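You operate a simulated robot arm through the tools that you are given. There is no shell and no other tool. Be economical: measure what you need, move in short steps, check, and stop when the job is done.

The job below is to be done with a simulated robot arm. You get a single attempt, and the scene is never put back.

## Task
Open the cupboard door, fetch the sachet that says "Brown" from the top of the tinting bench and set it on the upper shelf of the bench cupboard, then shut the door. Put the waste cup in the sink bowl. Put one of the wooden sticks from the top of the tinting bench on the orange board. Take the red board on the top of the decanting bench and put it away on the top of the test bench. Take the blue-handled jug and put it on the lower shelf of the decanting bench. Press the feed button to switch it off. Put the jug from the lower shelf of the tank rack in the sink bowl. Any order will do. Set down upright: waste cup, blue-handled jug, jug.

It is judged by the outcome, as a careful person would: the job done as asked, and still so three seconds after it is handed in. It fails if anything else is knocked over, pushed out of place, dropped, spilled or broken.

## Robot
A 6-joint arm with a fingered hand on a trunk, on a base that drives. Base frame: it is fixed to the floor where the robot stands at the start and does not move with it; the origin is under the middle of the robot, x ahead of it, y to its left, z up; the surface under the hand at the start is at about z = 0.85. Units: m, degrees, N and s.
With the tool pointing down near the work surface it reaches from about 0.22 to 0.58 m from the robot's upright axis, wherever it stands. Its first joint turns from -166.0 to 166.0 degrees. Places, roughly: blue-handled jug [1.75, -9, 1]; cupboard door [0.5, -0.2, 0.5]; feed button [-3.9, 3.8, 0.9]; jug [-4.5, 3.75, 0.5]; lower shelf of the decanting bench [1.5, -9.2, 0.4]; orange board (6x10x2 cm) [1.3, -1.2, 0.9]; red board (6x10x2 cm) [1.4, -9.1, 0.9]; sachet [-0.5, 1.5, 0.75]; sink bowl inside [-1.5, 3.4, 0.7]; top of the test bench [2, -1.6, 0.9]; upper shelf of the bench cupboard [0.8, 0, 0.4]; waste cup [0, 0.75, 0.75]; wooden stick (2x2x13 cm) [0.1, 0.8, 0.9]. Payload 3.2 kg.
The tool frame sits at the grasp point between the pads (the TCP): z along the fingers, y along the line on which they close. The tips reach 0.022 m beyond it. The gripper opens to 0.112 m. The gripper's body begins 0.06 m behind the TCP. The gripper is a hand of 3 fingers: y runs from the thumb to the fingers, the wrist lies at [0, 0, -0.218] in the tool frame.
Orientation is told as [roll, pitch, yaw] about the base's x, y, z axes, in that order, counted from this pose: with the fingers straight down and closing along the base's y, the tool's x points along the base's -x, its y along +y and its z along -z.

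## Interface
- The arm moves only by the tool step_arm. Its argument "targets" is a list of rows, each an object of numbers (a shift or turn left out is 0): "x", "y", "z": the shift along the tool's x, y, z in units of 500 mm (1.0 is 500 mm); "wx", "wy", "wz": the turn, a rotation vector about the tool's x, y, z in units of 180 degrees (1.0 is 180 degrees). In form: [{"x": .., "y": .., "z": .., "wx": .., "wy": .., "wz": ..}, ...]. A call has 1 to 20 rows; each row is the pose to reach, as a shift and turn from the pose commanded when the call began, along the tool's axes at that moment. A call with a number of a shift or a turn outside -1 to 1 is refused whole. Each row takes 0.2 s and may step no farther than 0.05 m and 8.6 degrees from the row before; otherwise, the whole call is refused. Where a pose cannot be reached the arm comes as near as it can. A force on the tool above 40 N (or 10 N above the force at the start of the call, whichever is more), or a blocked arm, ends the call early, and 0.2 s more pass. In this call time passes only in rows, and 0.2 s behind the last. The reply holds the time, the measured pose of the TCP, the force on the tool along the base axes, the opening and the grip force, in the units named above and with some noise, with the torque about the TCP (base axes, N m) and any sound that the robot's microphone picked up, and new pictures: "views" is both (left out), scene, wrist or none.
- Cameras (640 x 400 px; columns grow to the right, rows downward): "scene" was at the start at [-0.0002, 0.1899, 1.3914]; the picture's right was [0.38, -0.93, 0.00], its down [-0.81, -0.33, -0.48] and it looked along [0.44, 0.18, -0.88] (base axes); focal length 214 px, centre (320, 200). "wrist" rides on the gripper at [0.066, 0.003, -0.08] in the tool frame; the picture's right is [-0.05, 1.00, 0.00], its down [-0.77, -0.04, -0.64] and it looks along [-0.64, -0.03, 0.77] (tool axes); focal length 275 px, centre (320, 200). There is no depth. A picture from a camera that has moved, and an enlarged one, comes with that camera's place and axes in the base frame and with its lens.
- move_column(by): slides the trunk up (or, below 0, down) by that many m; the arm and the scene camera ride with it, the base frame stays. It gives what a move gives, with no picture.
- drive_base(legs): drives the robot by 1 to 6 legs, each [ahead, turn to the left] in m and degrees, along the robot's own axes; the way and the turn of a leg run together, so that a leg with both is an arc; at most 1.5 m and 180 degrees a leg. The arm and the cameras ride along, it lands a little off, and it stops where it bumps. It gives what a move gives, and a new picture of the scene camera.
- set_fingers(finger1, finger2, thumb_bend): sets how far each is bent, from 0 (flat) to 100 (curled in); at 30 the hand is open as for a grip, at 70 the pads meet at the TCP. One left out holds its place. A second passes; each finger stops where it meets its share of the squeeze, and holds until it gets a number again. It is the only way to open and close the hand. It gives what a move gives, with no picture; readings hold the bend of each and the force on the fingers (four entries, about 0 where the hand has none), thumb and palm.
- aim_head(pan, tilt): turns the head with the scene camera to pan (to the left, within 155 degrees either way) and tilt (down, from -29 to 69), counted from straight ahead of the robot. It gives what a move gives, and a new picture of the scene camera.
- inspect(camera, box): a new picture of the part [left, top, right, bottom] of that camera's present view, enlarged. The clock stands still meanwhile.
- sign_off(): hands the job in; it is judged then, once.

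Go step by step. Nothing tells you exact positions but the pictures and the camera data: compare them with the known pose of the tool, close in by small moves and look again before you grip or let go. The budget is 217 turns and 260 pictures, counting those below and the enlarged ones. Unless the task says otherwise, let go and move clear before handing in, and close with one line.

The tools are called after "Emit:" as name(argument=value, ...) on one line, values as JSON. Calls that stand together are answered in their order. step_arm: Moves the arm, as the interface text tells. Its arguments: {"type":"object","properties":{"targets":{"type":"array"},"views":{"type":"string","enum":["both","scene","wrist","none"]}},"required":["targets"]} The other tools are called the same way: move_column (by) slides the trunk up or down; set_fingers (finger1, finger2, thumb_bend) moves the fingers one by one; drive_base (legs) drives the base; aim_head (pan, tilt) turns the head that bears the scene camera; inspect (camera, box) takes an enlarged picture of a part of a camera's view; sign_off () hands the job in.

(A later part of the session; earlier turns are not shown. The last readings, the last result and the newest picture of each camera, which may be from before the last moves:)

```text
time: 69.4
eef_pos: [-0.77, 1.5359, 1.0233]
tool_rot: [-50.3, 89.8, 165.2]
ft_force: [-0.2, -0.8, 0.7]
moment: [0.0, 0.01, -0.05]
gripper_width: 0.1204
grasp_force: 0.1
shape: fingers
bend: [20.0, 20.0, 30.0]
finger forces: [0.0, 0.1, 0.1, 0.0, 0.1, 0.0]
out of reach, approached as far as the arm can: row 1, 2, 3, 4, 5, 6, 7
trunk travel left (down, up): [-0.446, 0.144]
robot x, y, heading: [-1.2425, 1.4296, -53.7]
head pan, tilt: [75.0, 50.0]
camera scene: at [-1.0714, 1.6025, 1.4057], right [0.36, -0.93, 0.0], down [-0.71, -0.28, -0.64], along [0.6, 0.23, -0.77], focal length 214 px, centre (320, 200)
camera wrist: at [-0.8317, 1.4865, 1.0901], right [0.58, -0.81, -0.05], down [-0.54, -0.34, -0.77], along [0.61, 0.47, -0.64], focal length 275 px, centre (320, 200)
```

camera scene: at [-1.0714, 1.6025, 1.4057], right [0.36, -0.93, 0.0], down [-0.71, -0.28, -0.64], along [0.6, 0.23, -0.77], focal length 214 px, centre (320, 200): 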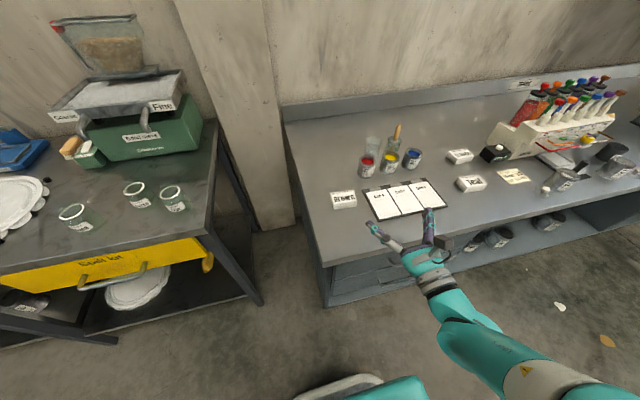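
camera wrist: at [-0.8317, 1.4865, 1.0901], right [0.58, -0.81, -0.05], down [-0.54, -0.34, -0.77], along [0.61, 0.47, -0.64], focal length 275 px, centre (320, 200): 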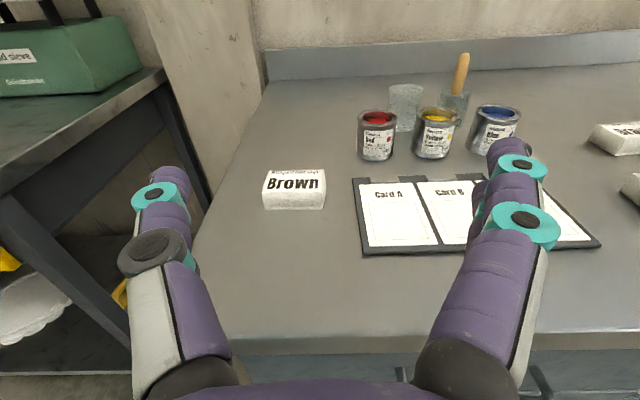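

Brown sachet sits at about (-0.618,1.693), ~8 cm long along the bench. I'll pitch the tool down 30° and approach.

Emit:
set_fingers(finger1=27, finger2=27, thumb_bend=27)

Emit:
step_arm(targets=[{"y": -0.02, "z": 0.05, "x": 0, "wy": -0.042}, {"y": -0.04, "z": 0.1, "x": -0.03, "wy": -0.084}, {"y": -0.06, "z": 0.15, "x": -0.07, "wy": -0.126}, {"y": -0.082, "z": 0.22, "x": -0.11, "wy": -0.167}, {"y": -0.082, "z": 0.25, "x": -0.16, "wy": -0.167}])

```text
time: 70.4
eef_pos: [-0.7696, 1.5351, 1.023]
tool_rot: [-48.4, 89.8, 167.1]
ft_force: [-0.1, -0.2, -0.9]
moment: [0.02, 0.01, -0.04]
gripper_width: 0.1173
grasp_force: 0.0
shape: fingers
bend: [27.0, 27.0, 27.0]
finger forces: [0.0, 0.1, 0.0, 0.0, 0.0, 0.0]
trunk travel left (down, up): [-0.446, 0.144]
robot x, y, heading: [-1.2401, 1.4276, -54.0]
head pan, tilt: [75.0, 50.0]
```

```text
time: 71.6
eef_pos: [-0.6885, 1.6416, 0.942]
tool_rot: [-0.3, 59.7, -144.8]
ft_force: [0.5, 0.4, -0.2]
moment: [0.04, 0.04, 0.03]
gripper_width: 0.1174
grasp_force: 0.1
shape: fingers
bend: [27.0, 27.0, 27.0]
finger forces: [0.0, 0.1, 0.0, 0.0, 0.0, 0.0]
trunk travel left (down, up): [-0.446, 0.144]
robot x, y, heading: [-1.2414, 1.4311, -53.8]
head pan, tilt: [75.0, 50.0]
camera scene: at [-1.0713, 1.6026, 1.4057], right [0.36, -0.93, 0.0], down [-0.72, -0.28, -0.64], along [0.6, 0.23, -0.77], focal length 214 px, centre (320, 200)
camera wrist: at [-0.7151, 1.6179, 1.0409], right [0.56, -0.83, -0.04], down [-0.79, -0.51, -0.34], along [0.26, 0.23, -0.94], focal length 275 px, centre (320, 200)
```

scene: 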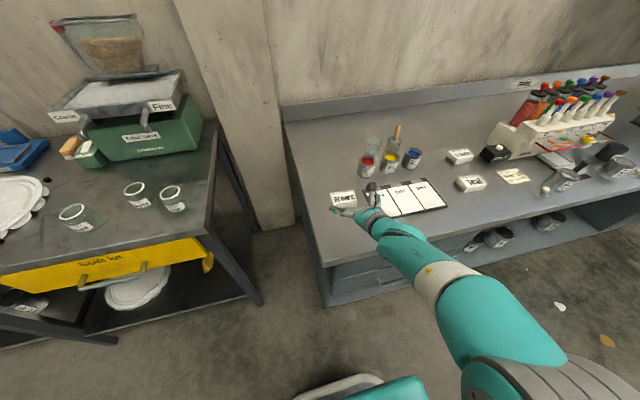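
wrist: 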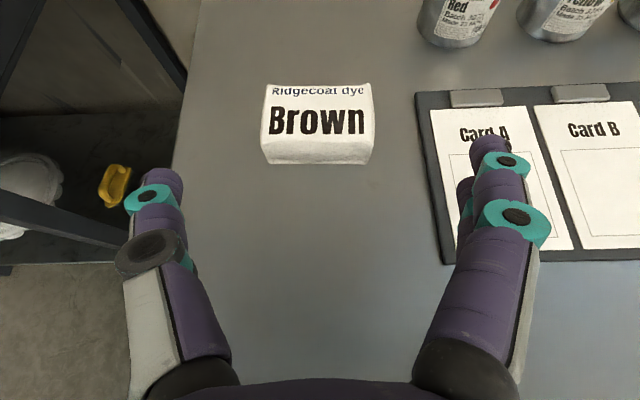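

Well lined up. Narrow the opening a bit to avoid the clipboard, then move in.

Emit:
set_fingers(finger1=35, finger2=35, thumb_bend=35)

Emit:
step_arm(targets=[{"x": -0.036, "y": -0.008, "z": 0.07}, {"x": -0.036, "y": -0.008, "z": 0.14}, {"x": -0.036, "y": -0.008, "z": 0.18}, {"x": -0.036, "y": -0.008, "z": 0.205}])

```text
time: 72.6
eef_pos: [-0.6898, 1.6407, 0.943]
tool_rot: [-0.4, 59.8, -144.8]
ft_force: [-0.2, -0.4, 0.0]
moment: [0.01, 0.02, -0.01]
gripper_width: 0.0986
grasp_force: 0.1
shape: fingers
bend: [35.0, 35.0, 35.0]
finger forces: [0.0, 0.0, 0.1, 0.0, 0.0, 0.0]
trunk travel left (down, up): [-0.446, 0.144]
robot x, y, heading: [-1.2441, 1.4326, -54.1]
head pan, tilt: [75.0, 50.0]
```

```text
time: 73.6
eef_pos: [-0.627, 1.6908, 0.873]
tool_rot: [-0.4, 59.8, -145.0]
ft_force: [-0.4, -0.5, 0.1]
moment: [0.0, 0.02, -0.01]
gripper_width: 0.0984
grasp_force: 0.2
shape: fingers
bend: [35.0, 35.0, 35.0]
finger forces: [0.0, 0.1, 0.0, 0.0, 0.1, 0.0]
trunk travel left (down, up): [-0.446, 0.144]
robot x, y, heading: [-1.2408, 1.4305, -53.8]
head pan, tilt: [75.0, 50.0]
camera scene: at [-1.0715, 1.6024, 1.4058], right [0.36, -0.93, 0.0], down [-0.71, -0.28, -0.64], along [0.6, 0.23, -0.77], focal length 214 px, centre (320, 200)
camera wrist: at [-0.6533, 1.6673, 0.9731], right [0.56, -0.83, -0.04], down [-0.79, -0.51, -0.35], along [0.26, 0.23, -0.94], focal length 275 px, centre (320, 200)
```

scene: 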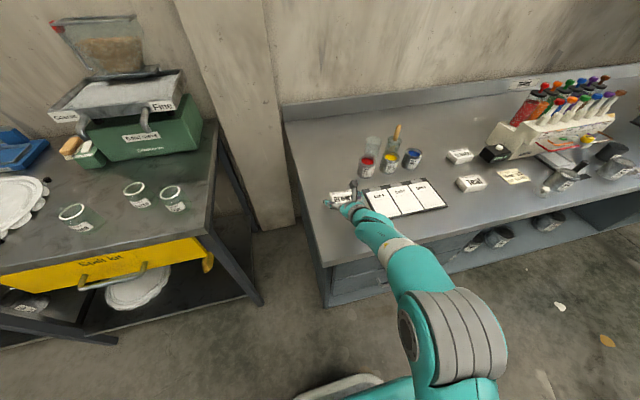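
wrist: 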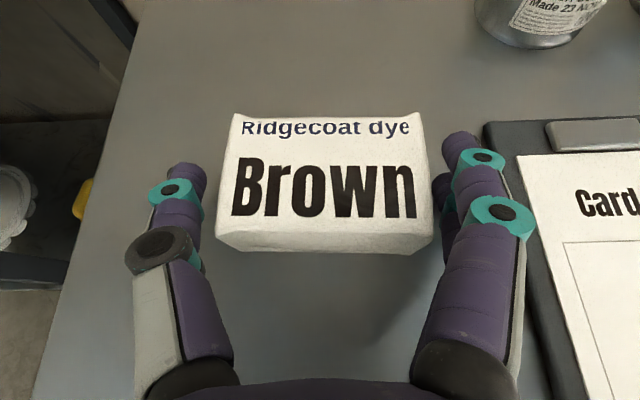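

Straddling the sachet; closing.

Emit:
set_fingers(finger1=55, finger2=55, thumb_bend=55)

Emit:
step_arm(targets=[{"x": 0.08}, {"x": 0.16}, {"x": 0.24, "z": -0.06}])

```text
time: 74.6
eef_pos: [-0.6264, 1.6914, 0.8749]
tool_rot: [-0.3, 59.9, -144.9]
ft_force: [0.4, -0.5, 0.5]
moment: [-0.05, -0.08, 0.02]
gripper_width: 0.0802
grasp_force: 19.8
shape: fingers
bend: [40.0, 45.0, 49.0]
finger forces: [7.6, 12.1, 0.0, 0.0, 19.4, 0.0]
trunk travel left (down, up): [-0.446, 0.144]
robot x, y, heading: [-1.2416, 1.4274, -54.1]
head pan, tilt: [75.0, 50.0]
```

```text
time: 75.4
eef_pos: [-0.5967, 1.7125, 0.9919]
tool_rot: [-0.4, 59.7, -145.0]
ft_force: [0.0, 0.4, -1.5]
moment: [-0.01, 0.01, 0.03]
gripper_width: 0.0796
grasp_force: 18.2
shape: fingers
bend: [41.0, 45.0, 49.0]
finger forces: [7.3, 10.6, 0.1, 0.0, 18.2, 0.0]
trunk travel left (down, up): [-0.446, 0.144]
robot x, y, heading: [-1.2417, 1.4286, -54.0]
head pan, tilt: [75.0, 50.0]
camera scene: at [-1.0714, 1.6025, 1.4057], right [0.36, -0.93, 0.0], down [-0.72, -0.28, -0.64], along [0.6, 0.23, -0.77], focal length 214 px, centre (320, 200)
camera wrist: at [-0.6236, 1.687, 1.0906], right [0.56, -0.83, -0.04], down [-0.79, -0.51, -0.35], along [0.26, 0.23, -0.94], focal length 275 px, centre (320, 200)
```

scene: 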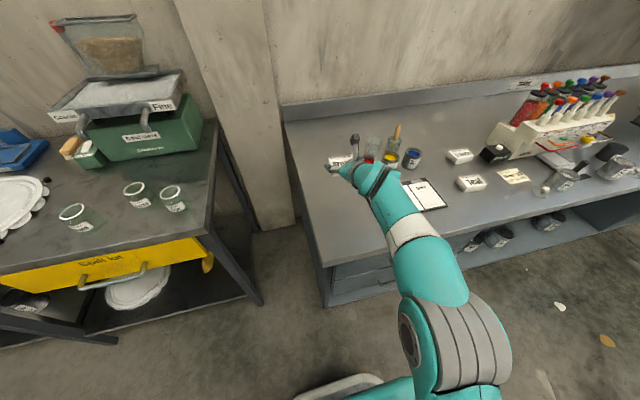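
wrist: 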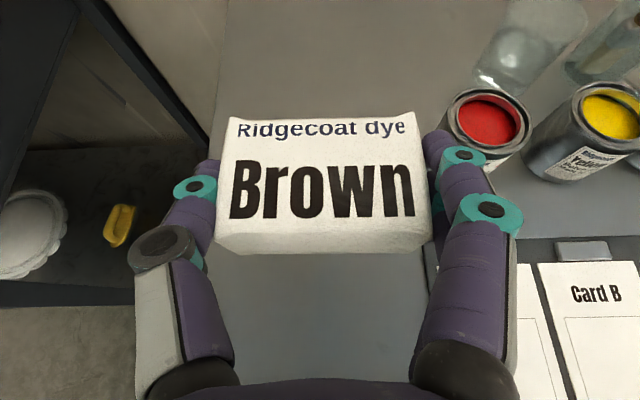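

Sachet is held. Retract a bit, raise the trunk and drive back to the cupboard.

Emit:
step_arm(targets=[{"x": 0.02, "z": -0.06}, {"x": 0.02, "z": -0.14}, {"x": 0.0, "z": -0.23}, {"x": -0.02, "z": -0.32}, {"x": -0.04, "z": -0.41}, {"x": -0.067, "z": -0.5}], views="none")

Emit:
move_column(by=0.08)

Emit:
drive_base(legs=[[1.0, -1], [1.0, 0]])

Emit:
aim_head(pan=45, tilt=50)

```text
time: 76.8
eef_pos: [-0.7898, 1.5732, 1.092]
tool_rot: [-0.4, 59.8, -145.0]
ft_force: [-0.3, -0.3, -0.7]
moment: [0.04, 0.02, 0.01]
gripper_width: 0.0796
grasp_force: 17.9
shape: fingers
bend: [41.0, 45.0, 49.0]
finger forces: [7.4, 10.5, 0.1, 0.1, 18.3, 0.0]
trunk travel left (down, up): [-0.446, 0.144]
robot x, y, heading: [-1.2448, 1.4311, -54.1]
head pan, tilt: [75.0, 50.0]
```

```text
time: 78.0
eef_pos: [-0.7884, 1.5736, 1.1711]
tool_rot: [-0.4, 59.8, -144.9]
ft_force: [0.1, 0.5, -0.5]
moment: [-0.01, 0.02, 0.01]
gripper_width: 0.0795
grasp_force: 18.5
shape: fingers
bend: [41.0, 45.0, 49.0]
finger forces: [7.4, 10.6, 0.0, 0.0, 18.3, 0.1]
trunk travel left (down, up): [-0.526, 0.064]
robot x, y, heading: [-1.2427, 1.4266, -53.7]
head pan, tilt: [75.0, 50.0]
```

```text
time: 87.9
eef_pos: [0.3523, -0.0592, 1.1725]
tool_rot: [-0.4, 59.9, -146.6]
ft_force: [0.1, 0.1, -0.1]
moment: [-0.01, 0.0, 0.01]
gripper_width: 0.0796
grasp_force: 18.3
shape: fingers
bend: [41.0, 45.0, 49.0]
finger forces: [7.4, 10.6, 0.0, 0.0, 18.3, 0.0]
trunk travel left (down, up): [-0.526, 0.064]
robot x, y, heading: [-0.1002, -0.1935, -55.4]
head pan, tilt: [75.0, 50.0]
camera scene: at [0.0709, -0.0245, 1.4858], right [0.33, -0.94, 0.0], down [-0.72, -0.26, -0.64], along [0.61, 0.21, -0.77], focal length 214 px, centre (320, 200)
```

scene: 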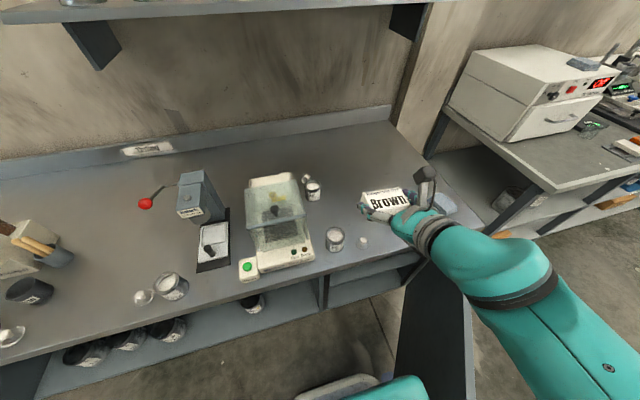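

```text
time: 88.8
eef_pos: [0.353, -0.0599, 1.172]
tool_rot: [-0.4, 59.8, -146.6]
ft_force: [0.5, -0.1, -1.4]
moment: [0.01, 0.02, 0.03]
gripper_width: 0.0793
grasp_force: 18.2
shape: fingers
bend: [41.0, 45.0, 49.0]
finger forces: [7.4, 10.6, 0.1, 0.0, 18.3, 0.0]
trunk travel left (down, up): [-0.526, 0.064]
robot x, y, heading: [-0.1035, -0.1927, -55.6]
head pan, tilt: [45.0, 50.0]
camera scene: at [0.0739, -0.064, 1.4858], right [-0.18, -0.98, 0.0], down [-0.75, 0.14, -0.64], along [0.63, -0.12, -0.77], focal length 214 px, centre (320, 200)
```

scene: 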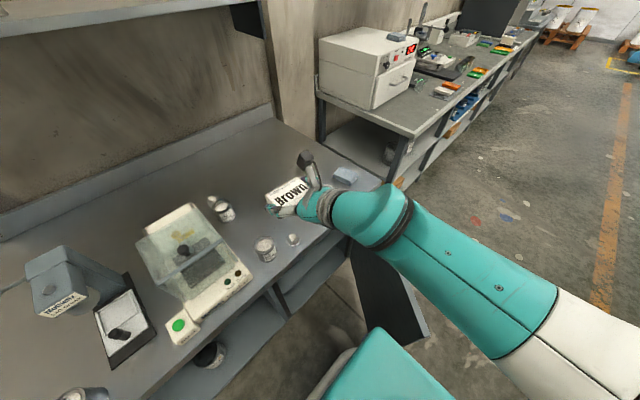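

Robot is well placed. Shift hand clear of the bench edge and lower the trunk.

Emit:
step_arm(targets=[{"x": -0.025, "y": 0.055, "z": -0.045}, {"x": -0.05, "y": 0.11, "z": -0.09}, {"x": -0.075, "y": 0.16, "z": -0.13}], views="none")

Emit:
move_column(by=-0.4)

Emit:
step_arm(targets=[{"x": -0.05}])

```text
time: 89.6
eef_pos: [0.3352, -0.1695, 1.1716]
tool_rot: [-0.4, 59.9, -146.5]
ft_force: [-0.3, 0.6, -1.2]
moment: [0.0, -0.01, 0.0]
gripper_width: 0.0794
grasp_force: 17.9
shape: fingers
bend: [41.0, 45.0, 49.0]
finger forces: [7.4, 10.6, 0.0, 0.1, 18.3, 0.1]
trunk travel left (down, up): [-0.526, 0.064]
robot x, y, heading: [-0.1057, -0.1937, -55.6]
head pan, tilt: [45.0, 50.0]
```

```text
time: 93.5
eef_pos: [0.3363, -0.1694, 0.7715]
tool_rot: [-0.4, 59.8, -146.5]
ft_force: [-0.4, 0.3, -1.3]
moment: [-0.01, 0.04, 0.01]
gripper_width: 0.0793
grasp_force: 17.8
shape: fingers
bend: [41.0, 45.0, 49.0]
finger forces: [7.4, 10.6, 0.0, 0.0, 18.2, 0.1]
trunk travel left (down, up): [-0.126, 0.464]
robot x, y, heading: [-0.1046, -0.1932, -55.5]
head pan, tilt: [45.0, 50.0]
```

```text
time: 93.9
eef_pos: [0.3245, -0.1749, 0.7492]
tool_rot: [-0.3, 59.9, -146.4]
ft_force: [-0.9, 0.5, -1.7]
moment: [0.0, -0.01, 0.02]
gripper_width: 0.0794
grasp_force: 18.3
shape: fingers
bend: [41.0, 45.0, 49.0]
finger forces: [7.4, 10.6, 0.1, 0.0, 18.2, 0.0]
trunk travel left (down, up): [-0.126, 0.464]
robot x, y, heading: [-0.1034, -0.1912, -55.5]
head pan, tilt: [45.0, 50.0]
camera scene: at [0.0739, -0.0641, 1.0858], right [-0.18, -0.98, 0.0], down [-0.75, 0.14, -0.64], along [0.63, -0.12, -0.77], focal length 214 px, centre (320, 200)
camera wrist: at [0.2976, -0.1985, 0.8466], right [0.54, -0.84, -0.04], down [-0.8, -0.49, -0.35], along [0.27, 0.22, -0.94], focal length 275 px, centre (320, 200)
```

scene: 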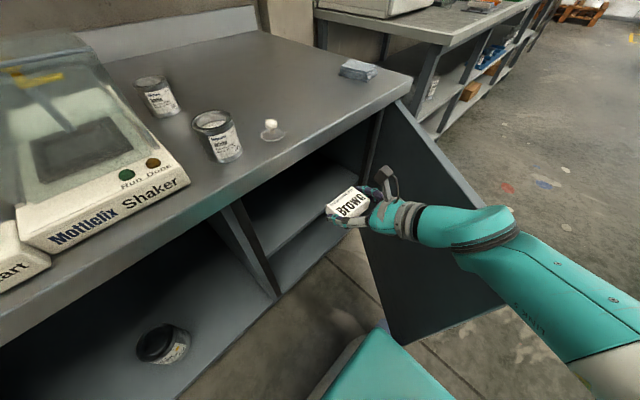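
wrist: 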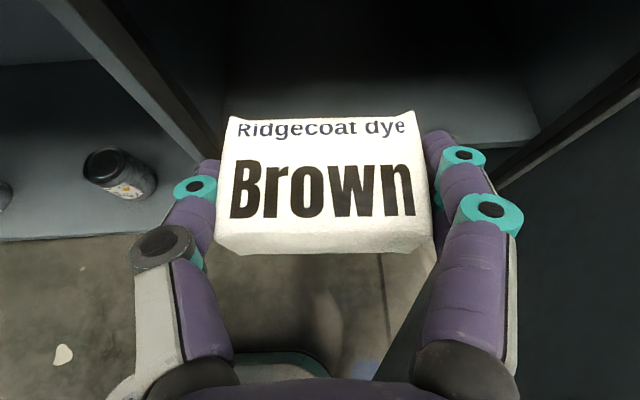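

Hand with sachet is in front of the opening. Lower more, then look.

Emit:
move_column(by=-0.12)

Emit:
step_arm(targets=[{"x": -0.08, "z": 0.05}, {"x": -0.15, "z": 0.1}, {"x": -0.15, "z": 0.16}])

```text
time: 95.4
eef_pos: [0.3245, -0.1756, 0.6293]
tool_rot: [-0.4, 59.9, -146.6]
ft_force: [0.0, 0.1, -0.6]
moment: [0.02, 0.01, 0.04]
gripper_width: 0.0795
grasp_force: 19.0
shape: fingers
bend: [41.0, 45.0, 49.0]
finger forces: [7.3, 10.6, 0.1, 0.1, 18.2, 0.1]
trunk travel left (down, up): [-0.006, 0.584]
robot x, y, heading: [-0.1042, -0.1908, -55.4]
head pan, tilt: [45.0, 50.0]
```

```text
time: 96.2
eef_pos: [0.3528, -0.1589, 0.5232]
tool_rot: [-0.3, 59.7, -146.5]
ft_force: [-0.7, 0.0, -1.1]
moment: [-0.03, -0.01, 0.02]
gripper_width: 0.0795
grasp_force: 17.8
shape: fingers
bend: [41.0, 45.0, 49.0]
finger forces: [7.4, 10.7, 0.0, 0.1, 18.2, 0.1]
trunk travel left (down, up): [-0.006, 0.584]
robot x, y, heading: [-0.1064, -0.1898, -55.5]
head pan, tilt: [45.0, 50.0]
camera scene: at [0.0737, -0.0642, 0.9658], right [-0.18, -0.98, 0.0], down [-0.75, 0.14, -0.64], along [0.63, -0.12, -0.77], focal length 214 px, centre (320, 200)
camera wrist: at [0.3249, -0.1818, 0.6213], right [0.54, -0.84, -0.04], down [-0.8, -0.49, -0.35], along [0.27, 0.22, -0.94], focal length 275 px, centre (320, 200)
```

scene: 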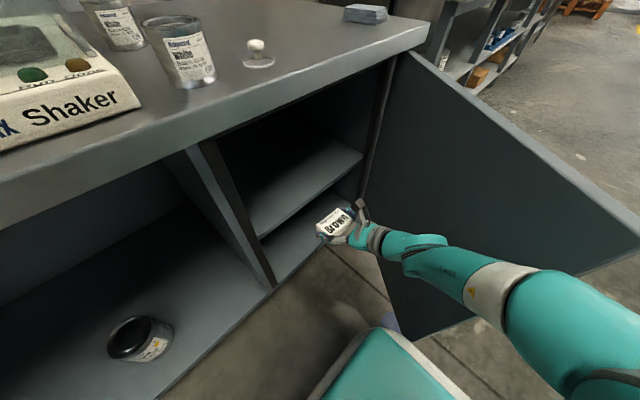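
wrist: 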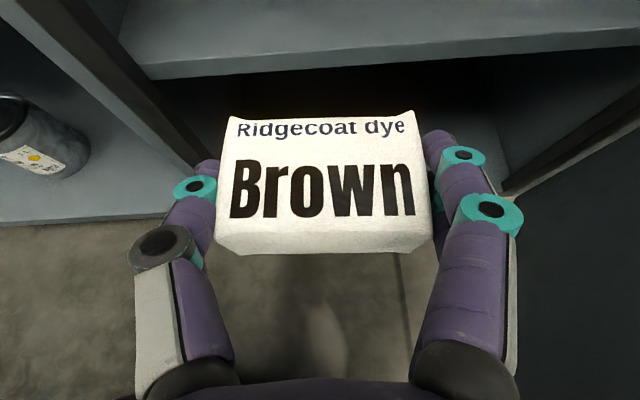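

Shelf top is z≈0.457 with front at n≈0.35, and the sachet clears it. Move in about 23 cm.

Emit:
step_arm(targets=[{"x": 0.04, "z": 0.069}, {"x": 0.08, "z": 0.138}, {"x": 0.12, "z": 0.208}, {"x": 0.16, "z": 0.277}, {"x": 0.2, "z": 0.346}, {"x": 0.23, "z": 0.398}])

```text
time: 97.6
eef_pos: [0.5409, -0.0295, 0.5222]
tool_rot: [-0.3, 59.7, -146.4]
ft_force: [-0.1, 0.0, -1.0]
moment: [-0.02, -0.01, 0.04]
gripper_width: 0.0792
grasp_force: 17.7
shape: fingers
bend: [41.0, 46.0, 49.0]
finger forces: [7.4, 10.6, 0.0, 0.2, 18.0, 0.1]
trunk travel left (down, up): [-0.006, 0.584]
robot x, y, heading: [-0.1046, -0.1949, -55.3]
head pan, tilt: [45.0, 50.0]
camera scene: at [0.0738, -0.0642, 0.9658], right [-0.18, -0.98, 0.0], down [-0.75, 0.14, -0.64], along [0.63, -0.12, -0.77], focal length 214 px, centre (320, 200)
camera wrist: at [0.5138, -0.0522, 0.621], right [0.54, -0.84, -0.04], down [-0.8, -0.49, -0.35], along [0.27, 0.22, -0.94], focal length 275 px, centre (320, 200)
```

scene: 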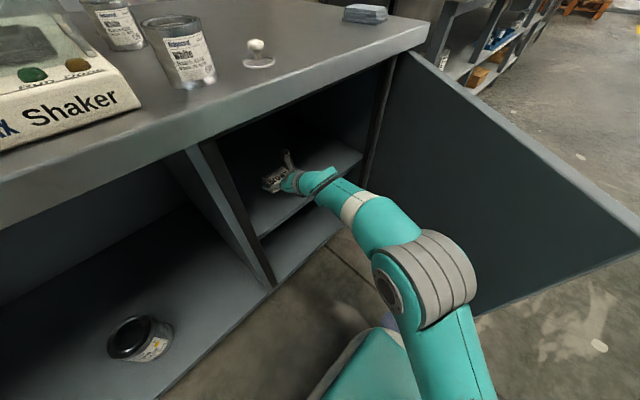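
wrist: 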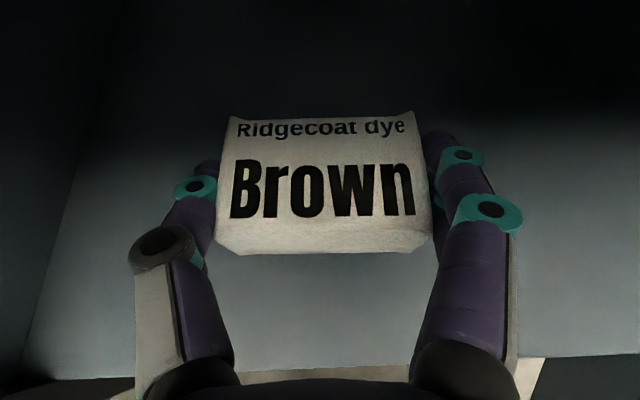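

Over the shelf; lowering gently.

Emit:
step_arm(targets=[{"x": -0.0173, "z": 0.01}, {"x": -0.0346, "z": 0.02}, {"x": -0.052, "z": 0.03}, {"x": -0.06, "z": 0.035}])

```text
time: 98.6
eef_pos: [0.5403, -0.0289, 0.4882]
tool_rot: [-0.4, 59.8, -146.5]
ft_force: [-0.1, 0.1, -1.9]
moment: [0.02, 0.02, -0.03]
gripper_width: 0.0796
grasp_force: 17.7
shape: fingers
bend: [41.0, 46.0, 49.0]
finger forces: [7.3, 10.5, 0.0, 0.1, 18.1, 0.0]
trunk travel left (down, up): [-0.006, 0.584]
robot x, y, heading: [-0.1012, -0.1943, -55.5]
head pan, tilt: [45.0, 50.0]
camera scene: at [0.0739, -0.0641, 0.9658], right [-0.18, -0.98, 0.0], down [-0.75, 0.14, -0.64], along [0.63, -0.12, -0.77], focal length 214 px, centre (320, 200)
camera wrist: at [0.5139, -0.0524, 0.5863], right [0.54, -0.84, -0.04], down [-0.8, -0.49, -0.35], along [0.27, 0.22, -0.94], focal length 275 px, centre (320, 200)
```

scene: 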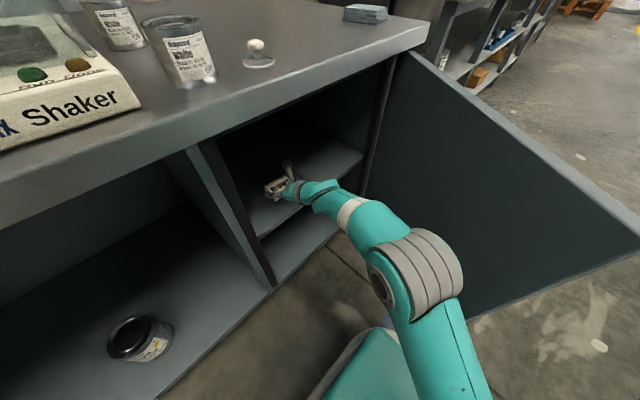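
wrist: 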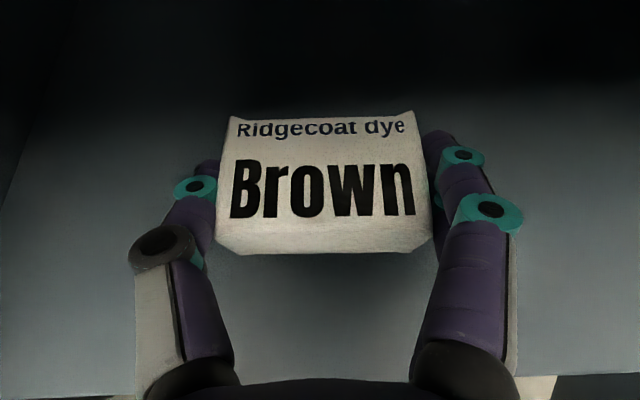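

Continue down in small steps until contact.

Emit:
step_arm(targets=[{"x": -0.006, "z": 0.0035}, {"x": -0.012, "z": 0.007}, {"x": -0.018, "z": 0.0105}], views="none")

Emit:
step_arm(targets=[{"x": -0.004, "z": 0.0023}, {"x": -0.007, "z": 0.004}], views="wrist")

```text
time: 99.4
eef_pos: [0.5413, -0.0287, 0.477]
tool_rot: [-0.3, 59.8, -146.6]
ft_force: [0.1, 0.1, -1.3]
moment: [-0.04, 0.0, -0.02]
gripper_width: 0.0791
grasp_force: 18.5
shape: fingers
bend: [41.0, 46.0, 49.0]
finger forces: [7.3, 10.5, 0.0, 0.0, 18.1, 0.0]
trunk travel left (down, up): [-0.006, 0.584]
robot x, y, heading: [-0.1032, -0.1933, -55.4]
head pan, tilt: [45.0, 50.0]
```

```text
time: 100.0
eef_pos: [0.5412, -0.0284, 0.4749]
tool_rot: [-0.3, 59.9, -146.3]
ft_force: [-1.5, 1.7, 5.2]
moment: [-0.14, -0.15, -0.01]
gripper_width: 0.0794
grasp_force: 17.9
shape: fingers
bend: [41.0, 46.0, 49.0]
finger forces: [7.2, 10.2, 0.0, 0.0, 19.2, 0.1]
trunk travel left (down, up): [-0.006, 0.584]
robot x, y, heading: [-0.106, -0.1938, -55.6]
head pan, tilt: [45.0, 50.0]
camera wrist: at [0.514, -0.0519, 0.5729], right [0.54, -0.84, -0.04], down [-0.8, -0.49, -0.35], along [0.27, 0.22, -0.94], focal length 275 px, centre (320, 200)
```

wrist: 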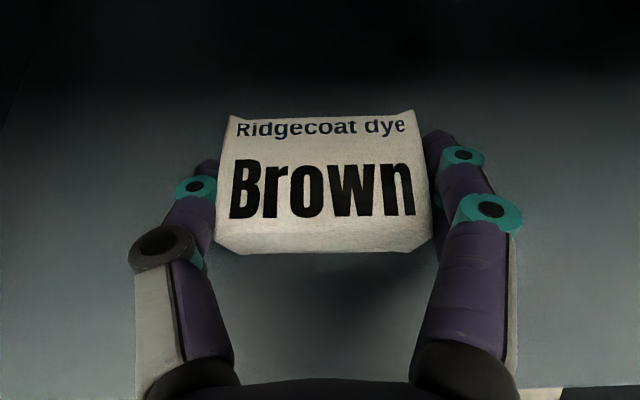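

Contact with the shelf. Release and back out.

Emit:
set_fingers(finger1=32, finger2=32, thumb_bend=32)

Emit:
step_arm(targets=[{"x": -0.01, "z": -0.07}, {"x": -0.05, "z": -0.14}, {"x": -0.09, "z": -0.21}, {"x": -0.13, "z": -0.28}, {"x": -0.17, "z": -0.36}, {"x": -0.2, "z": -0.44}])

```text
time: 101.0
eef_pos: [0.5407, -0.0292, 0.4729]
tool_rot: [-0.4, 59.8, -146.6]
ft_force: [-0.2, -0.6, 0.5]
moment: [-0.01, 0.0, 0.01]
gripper_width: 0.1059
grasp_force: 0.1
shape: fingers
bend: [32.0, 32.0, 32.0]
finger forces: [0.0, 0.0, 0.1, 0.0, 0.0, 0.0]
trunk travel left (down, up): [-0.006, 0.584]
robot x, y, heading: [-0.106, -0.1977, -55.5]
head pan, tilt: [45.0, 50.0]
```

```text
time: 102.4
eef_pos: [0.338, -0.1628, 0.4954]
tool_rot: [-0.3, 59.8, -146.5]
ft_force: [0.9, 0.1, -0.3]
moment: [0.01, -0.02, -0.02]
gripper_width: 0.106
grasp_force: 0.0
shape: fingers
bend: [32.0, 32.0, 32.0]
finger forces: [0.0, 0.0, 0.1, 0.0, 0.1, 0.0]
trunk travel left (down, up): [-0.006, 0.584]
robot x, y, heading: [-0.1028, -0.1955, -55.6]
head pan, tilt: [45.0, 50.0]
camera scene: at [0.0739, -0.0641, 0.9657], right [-0.18, -0.98, 0.0], down [-0.75, 0.14, -0.64], along [0.63, -0.12, -0.77], focal length 214 px, centre (320, 200)
camera wrist: at [0.3109, -0.1866, 0.5946], right [0.54, -0.84, -0.04], down [-0.8, -0.49, -0.35], along [0.27, 0.22, -0.94], focal length 275 px, centre (320, 200)
```

scene: 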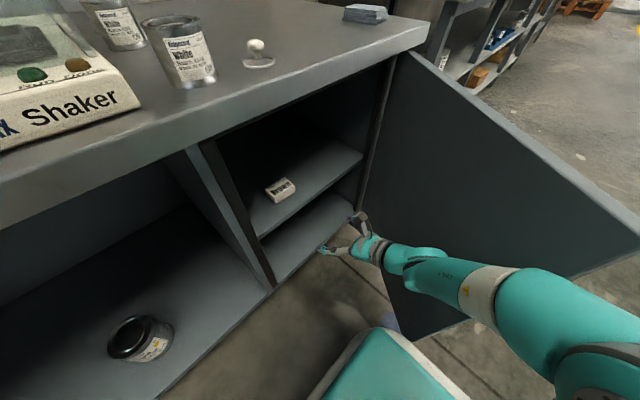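
wrist: 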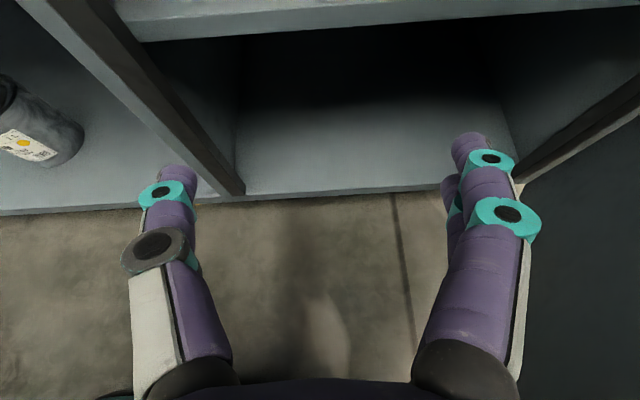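

The sachet rests on the upper shelf. The door stands about 55° open with its tip near s=0.37; I'll reverse, bring the hand around outside it, and push it shut.

Emit:
set_fingers(finger1=68, finger2=68, thumb_bend=68)

Emit:
drive_base(legs=[[-0.35, 0]])

Emit:
step_arm(targets=[{"y": 0.03, "x": -0.04, "z": -0.07}, {"y": 0.06, "x": -0.08, "z": -0.14}, {"y": 0.09, "x": -0.12, "z": -0.21}, {"y": 0.12, "x": -0.16, "z": -0.28}, {"y": 0.16, "x": -0.2, "z": -0.35}, {"y": 0.2, "x": -0.24, "z": -0.42}, {"y": 0.24, "x": -0.28, "z": -0.49}, {"y": 0.28, "x": -0.32, "z": -0.56}, {"y": 0.32, "x": -0.36, "z": -0.63}, {"y": 0.36, "x": -0.4, "z": -0.7}, {"y": 0.4, "x": -0.44, "z": -0.76}], views="scene")

```text
time: 103.4
eef_pos: [0.3399, -0.1623, 0.497]
tool_rot: [-0.4, 59.7, -146.5]
ft_force: [0.0, 0.0, 0.2]
moment: [0.03, 0.0, 0.04]
gripper_width: 0.0073
grasp_force: 0.2
shape: fingers
bend: [68.0, 68.0, 68.0]
finger forces: [0.0, 0.1, 0.0, 0.0, 0.0, 0.0]
trunk travel left (down, up): [-0.006, 0.584]
robot x, y, heading: [-0.1011, -0.1958, -55.5]
head pan, tilt: [45.0, 50.0]
```

```text
time: 105.6
eef_pos: [0.1397, 0.1275, 0.4962]
tool_rot: [-0.3, 59.8, -146.2]
ft_force: [-0.6, -0.3, 0.0]
moment: [0.0, -0.05, 0.0]
gripper_width: 0.0071
grasp_force: 0.1
shape: fingers
bend: [68.0, 68.0, 68.0]
finger forces: [0.0, 0.0, 0.1, 0.1, 0.0, 0.0]
trunk travel left (down, up): [-0.006, 0.584]
robot x, y, heading: [-0.3048, 0.0954, -55.2]
head pan, tilt: [45.0, 50.0]
camera scene: at [-0.1261, 0.225, 0.9658], right [-0.18, -0.98, 0.0], down [-0.75, 0.14, -0.64], along [0.63, -0.11, -0.77], focal length 214 px, centre (320, 200)
```

scene: 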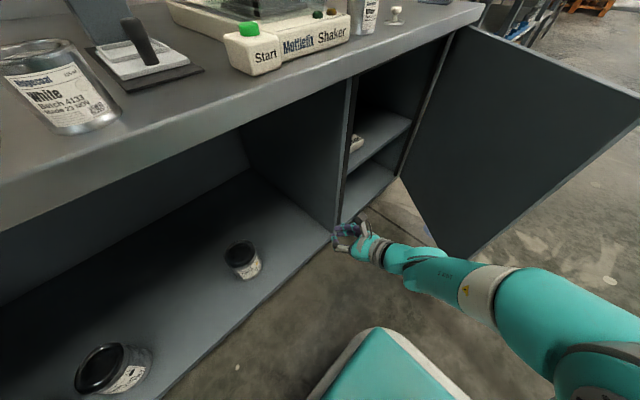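

```text
time: 108.0
eef_pos: [-0.1122, -0.2862, 0.4941]
tool_rot: [-0.4, 59.6, -146.2]
ft_force: [0.0, -1.0, -0.2]
moment: [-0.01, 0.01, 0.02]
gripper_width: 0.0073
grasp_force: 0.1
shape: fingers
bend: [68.0, 68.0, 68.0]
finger forces: [0.1, 0.0, 0.1, 0.1, 0.0, 0.0]
trunk travel left (down, up): [-0.006, 0.584]
robot x, y, heading: [-0.3037, 0.0906, -55.1]
head pan, tilt: [45.0, 50.0]
camera scene: at [-0.1261, 0.225, 0.9658], right [-0.18, -0.98, 0.0], down [-0.75, 0.14, -0.64], along [0.63, -0.11, -0.77], focal length 214 px, centre (320, 200)
```

scene: 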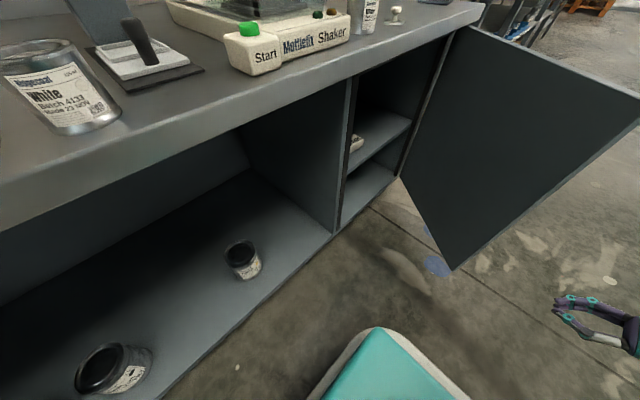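

Hand is in front of the door tip. Drive ahead 0.3 m so the hand is to the right of the door, then push in.

Emit:
drive_base(legs=[[0.3, 0]])

Emit:
step_arm(targets=[{"x": 0.04, "z": 0.069}, {"x": 0.08, "z": 0.138}, {"x": 0.12, "z": 0.208}, {"x": 0.16, "z": 0.277}, {"x": 0.2, "z": 0.346}, {"x": 0.24, "z": 0.415}], views="scene")

```text
time: 110.1
eef_pos: [0.0581, -0.5315, 0.4935]
tool_rot: [-0.4, 59.9, -146.2]
ft_force: [0.8, 0.5, 0.0]
moment: [-0.02, 0.0, -0.03]
gripper_width: 0.0073
grasp_force: 0.1
shape: fingers
bend: [68.0, 68.0, 68.0]
finger forces: [0.1, 0.1, 0.1, 0.1, 0.0, 0.1]
trunk travel left (down, up): [-0.006, 0.584]
robot x, y, heading: [-0.1345, -0.1486, -55.4]
head pan, tilt: [45.0, 50.0]
camera scene: at [0.0442, -0.0205, 0.9658], right [-0.18, -0.98, 0.0], down [-0.75, 0.14, -0.64], along [0.63, -0.11, -0.77], focal length 214 px, centre (320, 200)
```

scene: 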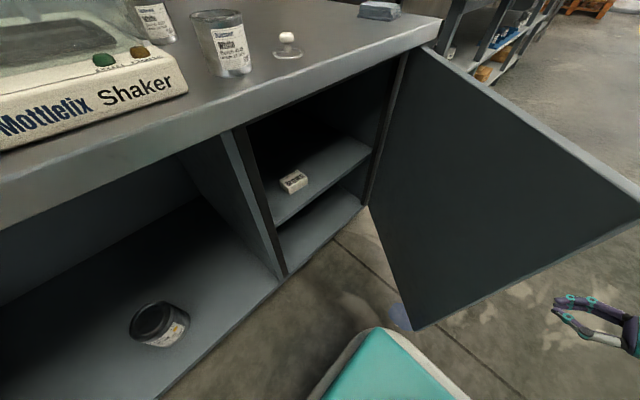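

```text
time: 111.5
eef_pos: [0.2559, -0.3988, 0.4952]
tool_rot: [-0.6, 59.7, -146.4]
ft_force: [-0.7, 1.0, -0.8]
moment: [0.01, -0.04, -0.02]
gripper_width: 0.0069
grasp_force: 0.0
shape: fingers
bend: [68.0, 68.0, 68.0]
finger forces: [0.0, 0.0, 0.0, 0.0, 0.0, 0.0]
trunk travel left (down, up): [-0.006, 0.584]
robot x, y, heading: [-0.1321, -0.149, -55.6]
head pan, tilt: [45.0, 50.0]
camera scene: at [0.0442, -0.0206, 0.9658], right [-0.18, -0.98, 0.0], down [-0.75, 0.14, -0.64], along [0.63, -0.11, -0.77], focal length 214 px, centre (320, 200)
```

scene: 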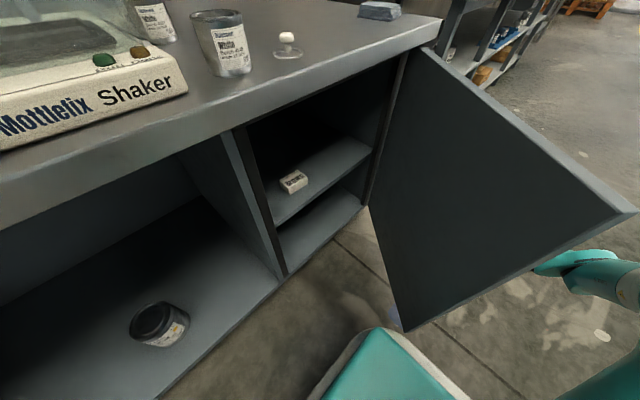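

The hand is outside the door. Push it closed.

Emit:
step_arm(targets=[{"y": -0.04, "x": 0.04, "z": 0.069}, {"y": -0.08, "x": 0.08, "z": 0.138}, {"y": -0.12, "x": 0.12, "z": 0.208}, {"y": -0.16, "x": 0.155, "z": 0.268}, {"y": -0.2, "x": 0.19, "z": 0.329}, {"y": -0.24, "x": 0.22, "z": 0.381}], views="scene")

```text
time: 112.1
eef_pos: [0.2905, -0.3398, 0.4918]
tool_rot: [1.5, 59.2, -145.5]
ft_force: [-6.7, -28.2, 2.9]
moment: [0.34, 0.03, 0.96]
gripper_width: 0.0002
grasp_force: 14.7
shape: fingers
bend: [68.0, 68.0, 72.0]
finger forces: [0.0, 0.0, 0.1, 0.0, 29.2, 0.0]
trunk travel left (down, up): [-0.006, 0.584]
robot x, y, heading: [-0.1358, -0.1526, -55.4]
head pan, tilt: [45.0, 50.0]
stopped in row 2: the force on the tool passed its limit at 95 N (the readings are from after the stop); the commanded pose is now the measured one
camera scene: at [0.044, -0.0224, 0.9662], right [-0.18, -0.98, 0.0], down [-0.75, 0.14, -0.64], along [0.63, -0.12, -0.77], focal length 214 px, centre (320, 200)
```

scene: 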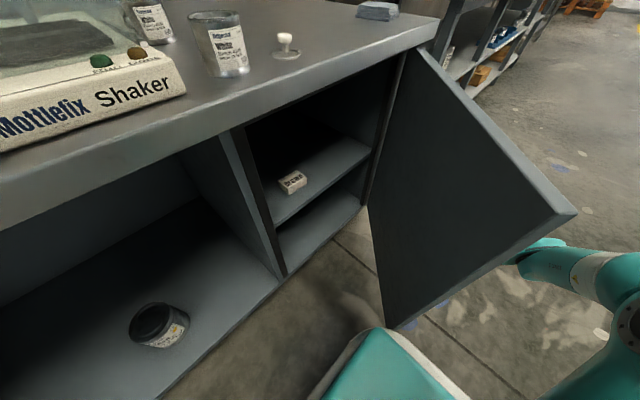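

The robot's own base blocks the door. Retreat the hand and reposition the base farther out, in front of the door.

Emit:
step_arm(targets=[{"x": -0.04, "z": -0.069}, {"x": -0.08, "z": -0.138}, {"x": -0.12, "z": -0.208}, {"x": -0.16, "z": -0.277}, {"x": -0.2, "z": -0.346}, {"x": -0.25, "z": -0.433}], views="none")

Emit:
drive_base(legs=[[0, -25], [0.4, 0], [0, 25]])

Emit:
aim_head(pan=75, tilt=45)

```text
refused: row 6 steps farther than a row can; nothing moved
```

```text
time: 117.1
eef_pos: [0.3568, -0.731, 0.4922]
tool_rot: [1.2, 59.3, -145.3]
ft_force: [0.0, -0.1, 0.7]
moment: [0.03, 0.02, -0.02]
gripper_width: 0.0068
grasp_force: 0.2
shape: fingers
bend: [68.0, 68.0, 68.0]
finger forces: [0.0, 0.0, 0.0, 0.1, 0.1, 0.0]
trunk travel left (down, up): [-0.006, 0.584]
robot x, y, heading: [-0.0668, -0.5434, -55.3]
head pan, tilt: [45.0, 50.0]
camera scene: at [0.1119, -0.4144, 0.9658], right [-0.18, -0.98, 0.0], down [-0.75, 0.14, -0.64], along [0.63, -0.12, -0.77], focal length 214 px, centre (320, 200)
```

scene: 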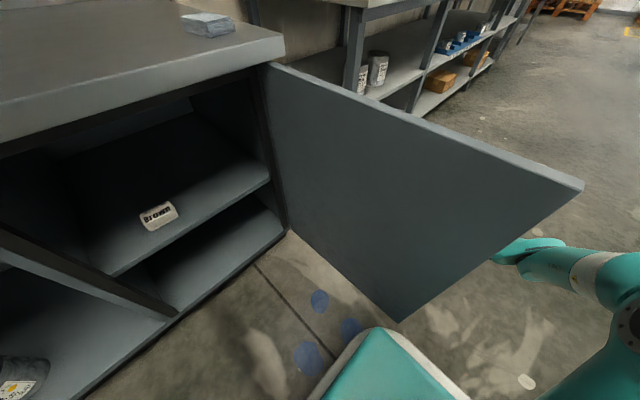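

```text
time: 118.1
eef_pos: [0.3593, -0.7306, 0.4927]
tool_rot: [1.1, 59.4, -145.4]
ft_force: [0.2, -0.1, -0.2]
moment: [-0.02, -0.02, 0.01]
gripper_width: 0.007
grasp_force: 0.0
shape: fingers
bend: [68.0, 68.0, 68.0]
finger forces: [0.0, 0.0, 0.1, 0.0, 0.0, 0.0]
trunk travel left (down, up): [-0.006, 0.584]
robot x, y, heading: [-0.0666, -0.5423, -55.3]
head pan, tilt: [75.0, 45.0]
camera scene: at [0.1127, -0.3733, 0.9727], right [0.34, -0.94, 0.0], down [-0.67, -0.24, -0.71], along [0.67, 0.24, -0.71], focal length 214 px, centre (320, 200)
```

scene: 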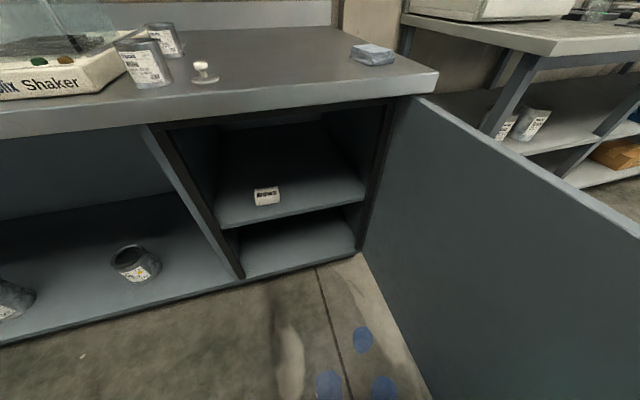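

The door is now past 90° with the hand outside it. Reversing the base will draw the door closed with the hand and also clear the base from its sweep.

Emit:
drive_base(legs=[[-0.3, 0]])

```text
time: 120.2
eef_pos: [0.1823, -0.4788, 0.4922]
tool_rot: [1.2, 59.3, -145.6]
ft_force: [0.5, -0.2, 0.3]
moment: [0.01, 0.04, 0.01]
gripper_width: 0.0067
grasp_force: 0.1
shape: fingers
bend: [68.0, 68.0, 68.0]
finger forces: [0.1, 0.0, 0.0, 0.0, 0.1, 0.0]
trunk travel left (down, up): [-0.006, 0.584]
robot x, y, heading: [-0.2435, -0.2902, -55.4]
head pan, tilt: [75.0, 45.0]
camera scene: at [-0.0615, -0.1205, 0.9727], right [0.33, -0.94, 0.0], down [-0.67, -0.24, -0.71], along [0.67, 0.24, -0.71], focal length 214 px, centre (320, 200)
```

scene: 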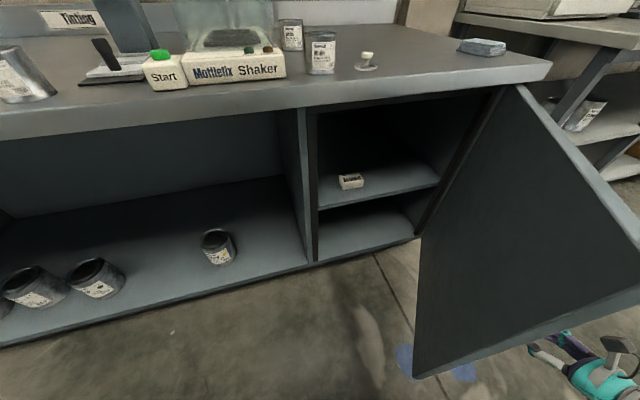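

Working well. Now push the door in with the arm.

Emit:
step_arm(targets=[{"y": -0.03, "x": 0.04, "z": 0.069}, {"y": -0.06, "x": 0.08, "z": 0.138}, {"y": -0.1, "x": 0.12, "z": 0.208}, {"y": -0.14, "x": 0.16, "z": 0.277}, {"y": -0.18, "x": 0.2, "z": 0.346}, {"y": -0.22, "x": 0.24, "z": 0.415}, {"y": -0.26, "x": 0.28, "z": 0.485}], views="scene")

```text
time: 121.8
eef_pos: [0.3424, -0.2167, 0.4891]
tool_rot: [1.0, 59.5, -145.7]
ft_force: [0.0, -0.2, 0.4]
moment: [-0.01, 0.0, -0.02]
gripper_width: 0.0066
grasp_force: 0.1
shape: fingers
bend: [68.0, 68.0, 68.0]
finger forces: [0.1, 0.1, 0.1, 0.1, 0.1, 0.1]
trunk travel left (down, up): [-0.006, 0.584]
robot x, y, heading: [-0.2397, -0.289, -55.4]
head pan, tilt: [75.0, 45.0]
camera scene: at [-0.0616, -0.1205, 0.9727], right [0.33, -0.94, 0.0], down [-0.67, -0.24, -0.71], along [0.67, 0.24, -0.71], focal length 214 px, centre (320, 200)
```

scene: 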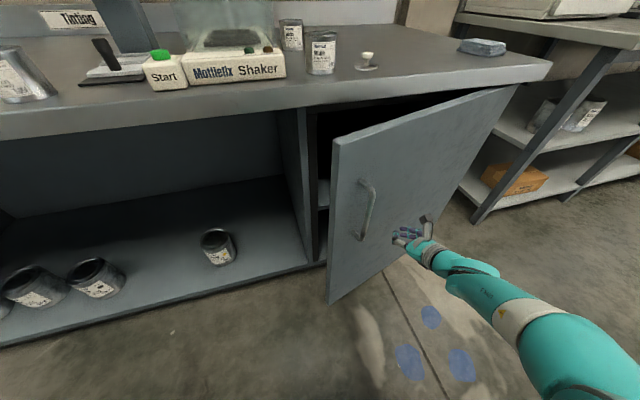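

Nearly closed; keep pushing straight in.

Emit:
step_arm(targets=[{"x": 0.04, "z": 0.069}, {"x": 0.08, "z": 0.138}, {"x": 0.1, "z": 0.173}, {"x": 0.12, "z": 0.208}, {"x": 0.14, "z": 0.242}, {"x": 0.16, "z": 0.277}, {"x": 0.18, "z": 0.312}, {"x": 0.2, "z": 0.346}], views="scene")

```text
time: 122.9
eef_pos: [0.4566, -0.1505, 0.4844]
tool_rot: [1.3, 58.8, -146.0]
ft_force: [-24.5, -17.1, 3.5]
moment: [0.02, 0.04, 0.13]
gripper_width: 0.0006
grasp_force: 15.2
shape: fingers
bend: [75.0, 68.0, 70.0]
finger forces: [16.3, 0.1, 0.0, 0.0, 13.9, 0.1]
trunk travel left (down, up): [-0.006, 0.584]
robot x, y, heading: [-0.2425, -0.2887, -55.9]
head pan, tilt: [75.0, 45.0]
stopped in row 5: the force on the tool passed its limit at 77 N (the readings are from after the stop); the commanded pose is now the measured one
camera scene: at [-0.0617, -0.1226, 0.9733], right [0.33, -0.95, 0.0], down [-0.67, -0.23, -0.71], along [0.67, 0.23, -0.71], focal length 214 px, centre (320, 200)
```

scene: 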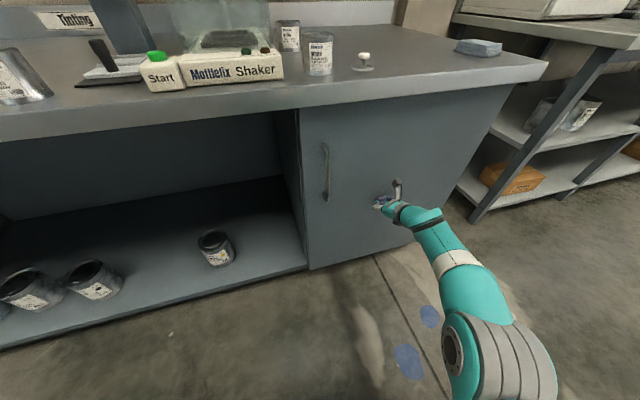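

The door is shut. Withdraw, raise, and go to the waste cup.

Emit:
step_arm(targets=[{"x": -0.04, "z": -0.069}, {"x": -0.08, "z": -0.138}, {"x": -0.12, "z": -0.208}, {"x": -0.16, "z": -0.277}, {"x": -0.2, "z": -0.346}, {"x": -0.24, "z": -0.415}], views="none")

Emit:
move_column(by=0.4)

Emit:
move_column(by=0.14)

Emit:
drive_base(legs=[[0, -18], [-0.885, 0], [0, 18.4]])

```text
time: 124.3
eef_pos: [0.2561, -0.2813, 0.4864]
tool_rot: [1.2, 58.8, -146.0]
ft_force: [-0.4, -0.7, -0.2]
moment: [0.01, -0.02, 0.0]
gripper_width: 0.0064
grasp_force: 0.0
shape: fingers
bend: [68.0, 68.0, 68.0]
finger forces: [0.0, 0.1, 0.0, 0.1, 0.0, 0.1]
trunk travel left (down, up): [-0.006, 0.584]
robot x, y, heading: [-0.2424, -0.2871, -56.1]
head pan, tilt: [75.0, 45.0]
```

```text
time: 128.2
eef_pos: [0.2565, -0.281, 0.8861]
tool_rot: [1.2, 58.8, -146.0]
ft_force: [1.0, 0.6, 0.0]
moment: [-0.01, 0.04, 0.03]
gripper_width: 0.0066
grasp_force: 0.0
shape: fingers
bend: [68.0, 68.0, 68.0]
finger forces: [0.0, 0.0, 0.0, 0.0, 0.0, 0.0]
trunk travel left (down, up): [-0.406, 0.184]
robot x, y, heading: [-0.244, -0.2873, -55.6]
head pan, tilt: [75.0, 45.0]
```

```text
time: 129.8
eef_pos: [0.2561, -0.283, 1.0274]
tool_rot: [1.2, 58.8, -145.9]
ft_force: [-0.2, -0.1, 0.0]
moment: [0.0, 0.03, -0.01]
gripper_width: 0.0066
grasp_force: 0.1
shape: fingers
bend: [68.0, 68.0, 68.0]
finger forces: [0.0, 0.1, 0.1, 0.0, 0.1, 0.0]
trunk travel left (down, up): [-0.546, 0.044]
robot x, y, heading: [-0.2428, -0.2908, -56.0]
head pan, tilt: [75.0, 45.0]
```

```text
time: 136.6
eef_pos: [0.0104, 0.5734, 1.0271]
tool_rot: [1.2, 58.8, -145.8]
ft_force: [0.8, 0.0, 0.0]
moment: [0.01, 0.02, 0.01]
gripper_width: 0.0065
grasp_force: 0.1
shape: fingers
bend: [68.0, 68.0, 68.0]
finger forces: [0.1, 0.0, 0.0, 0.1, 0.0, 0.1]
trunk travel left (down, up): [-0.546, 0.044]
robot x, y, heading: [-0.4885, 0.5673, -55.6]
head pan, tilt: [75.0, 45.0]
camera scene: at [-0.3067, 0.7345, 1.5127], right [0.33, -0.94, 0.0], down [-0.67, -0.23, -0.71], along [0.67, 0.23, -0.71], focal length 214 px, centre (320, 200)
```

scene: 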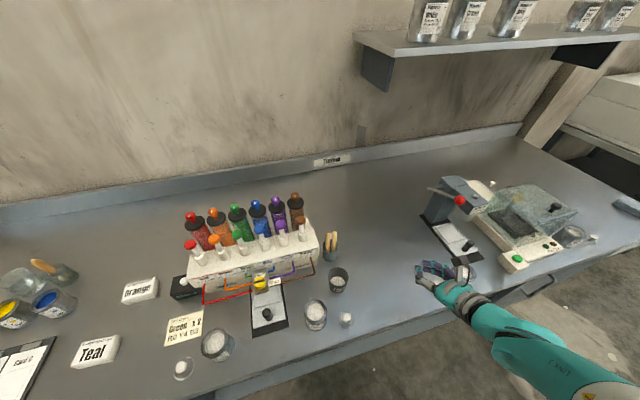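

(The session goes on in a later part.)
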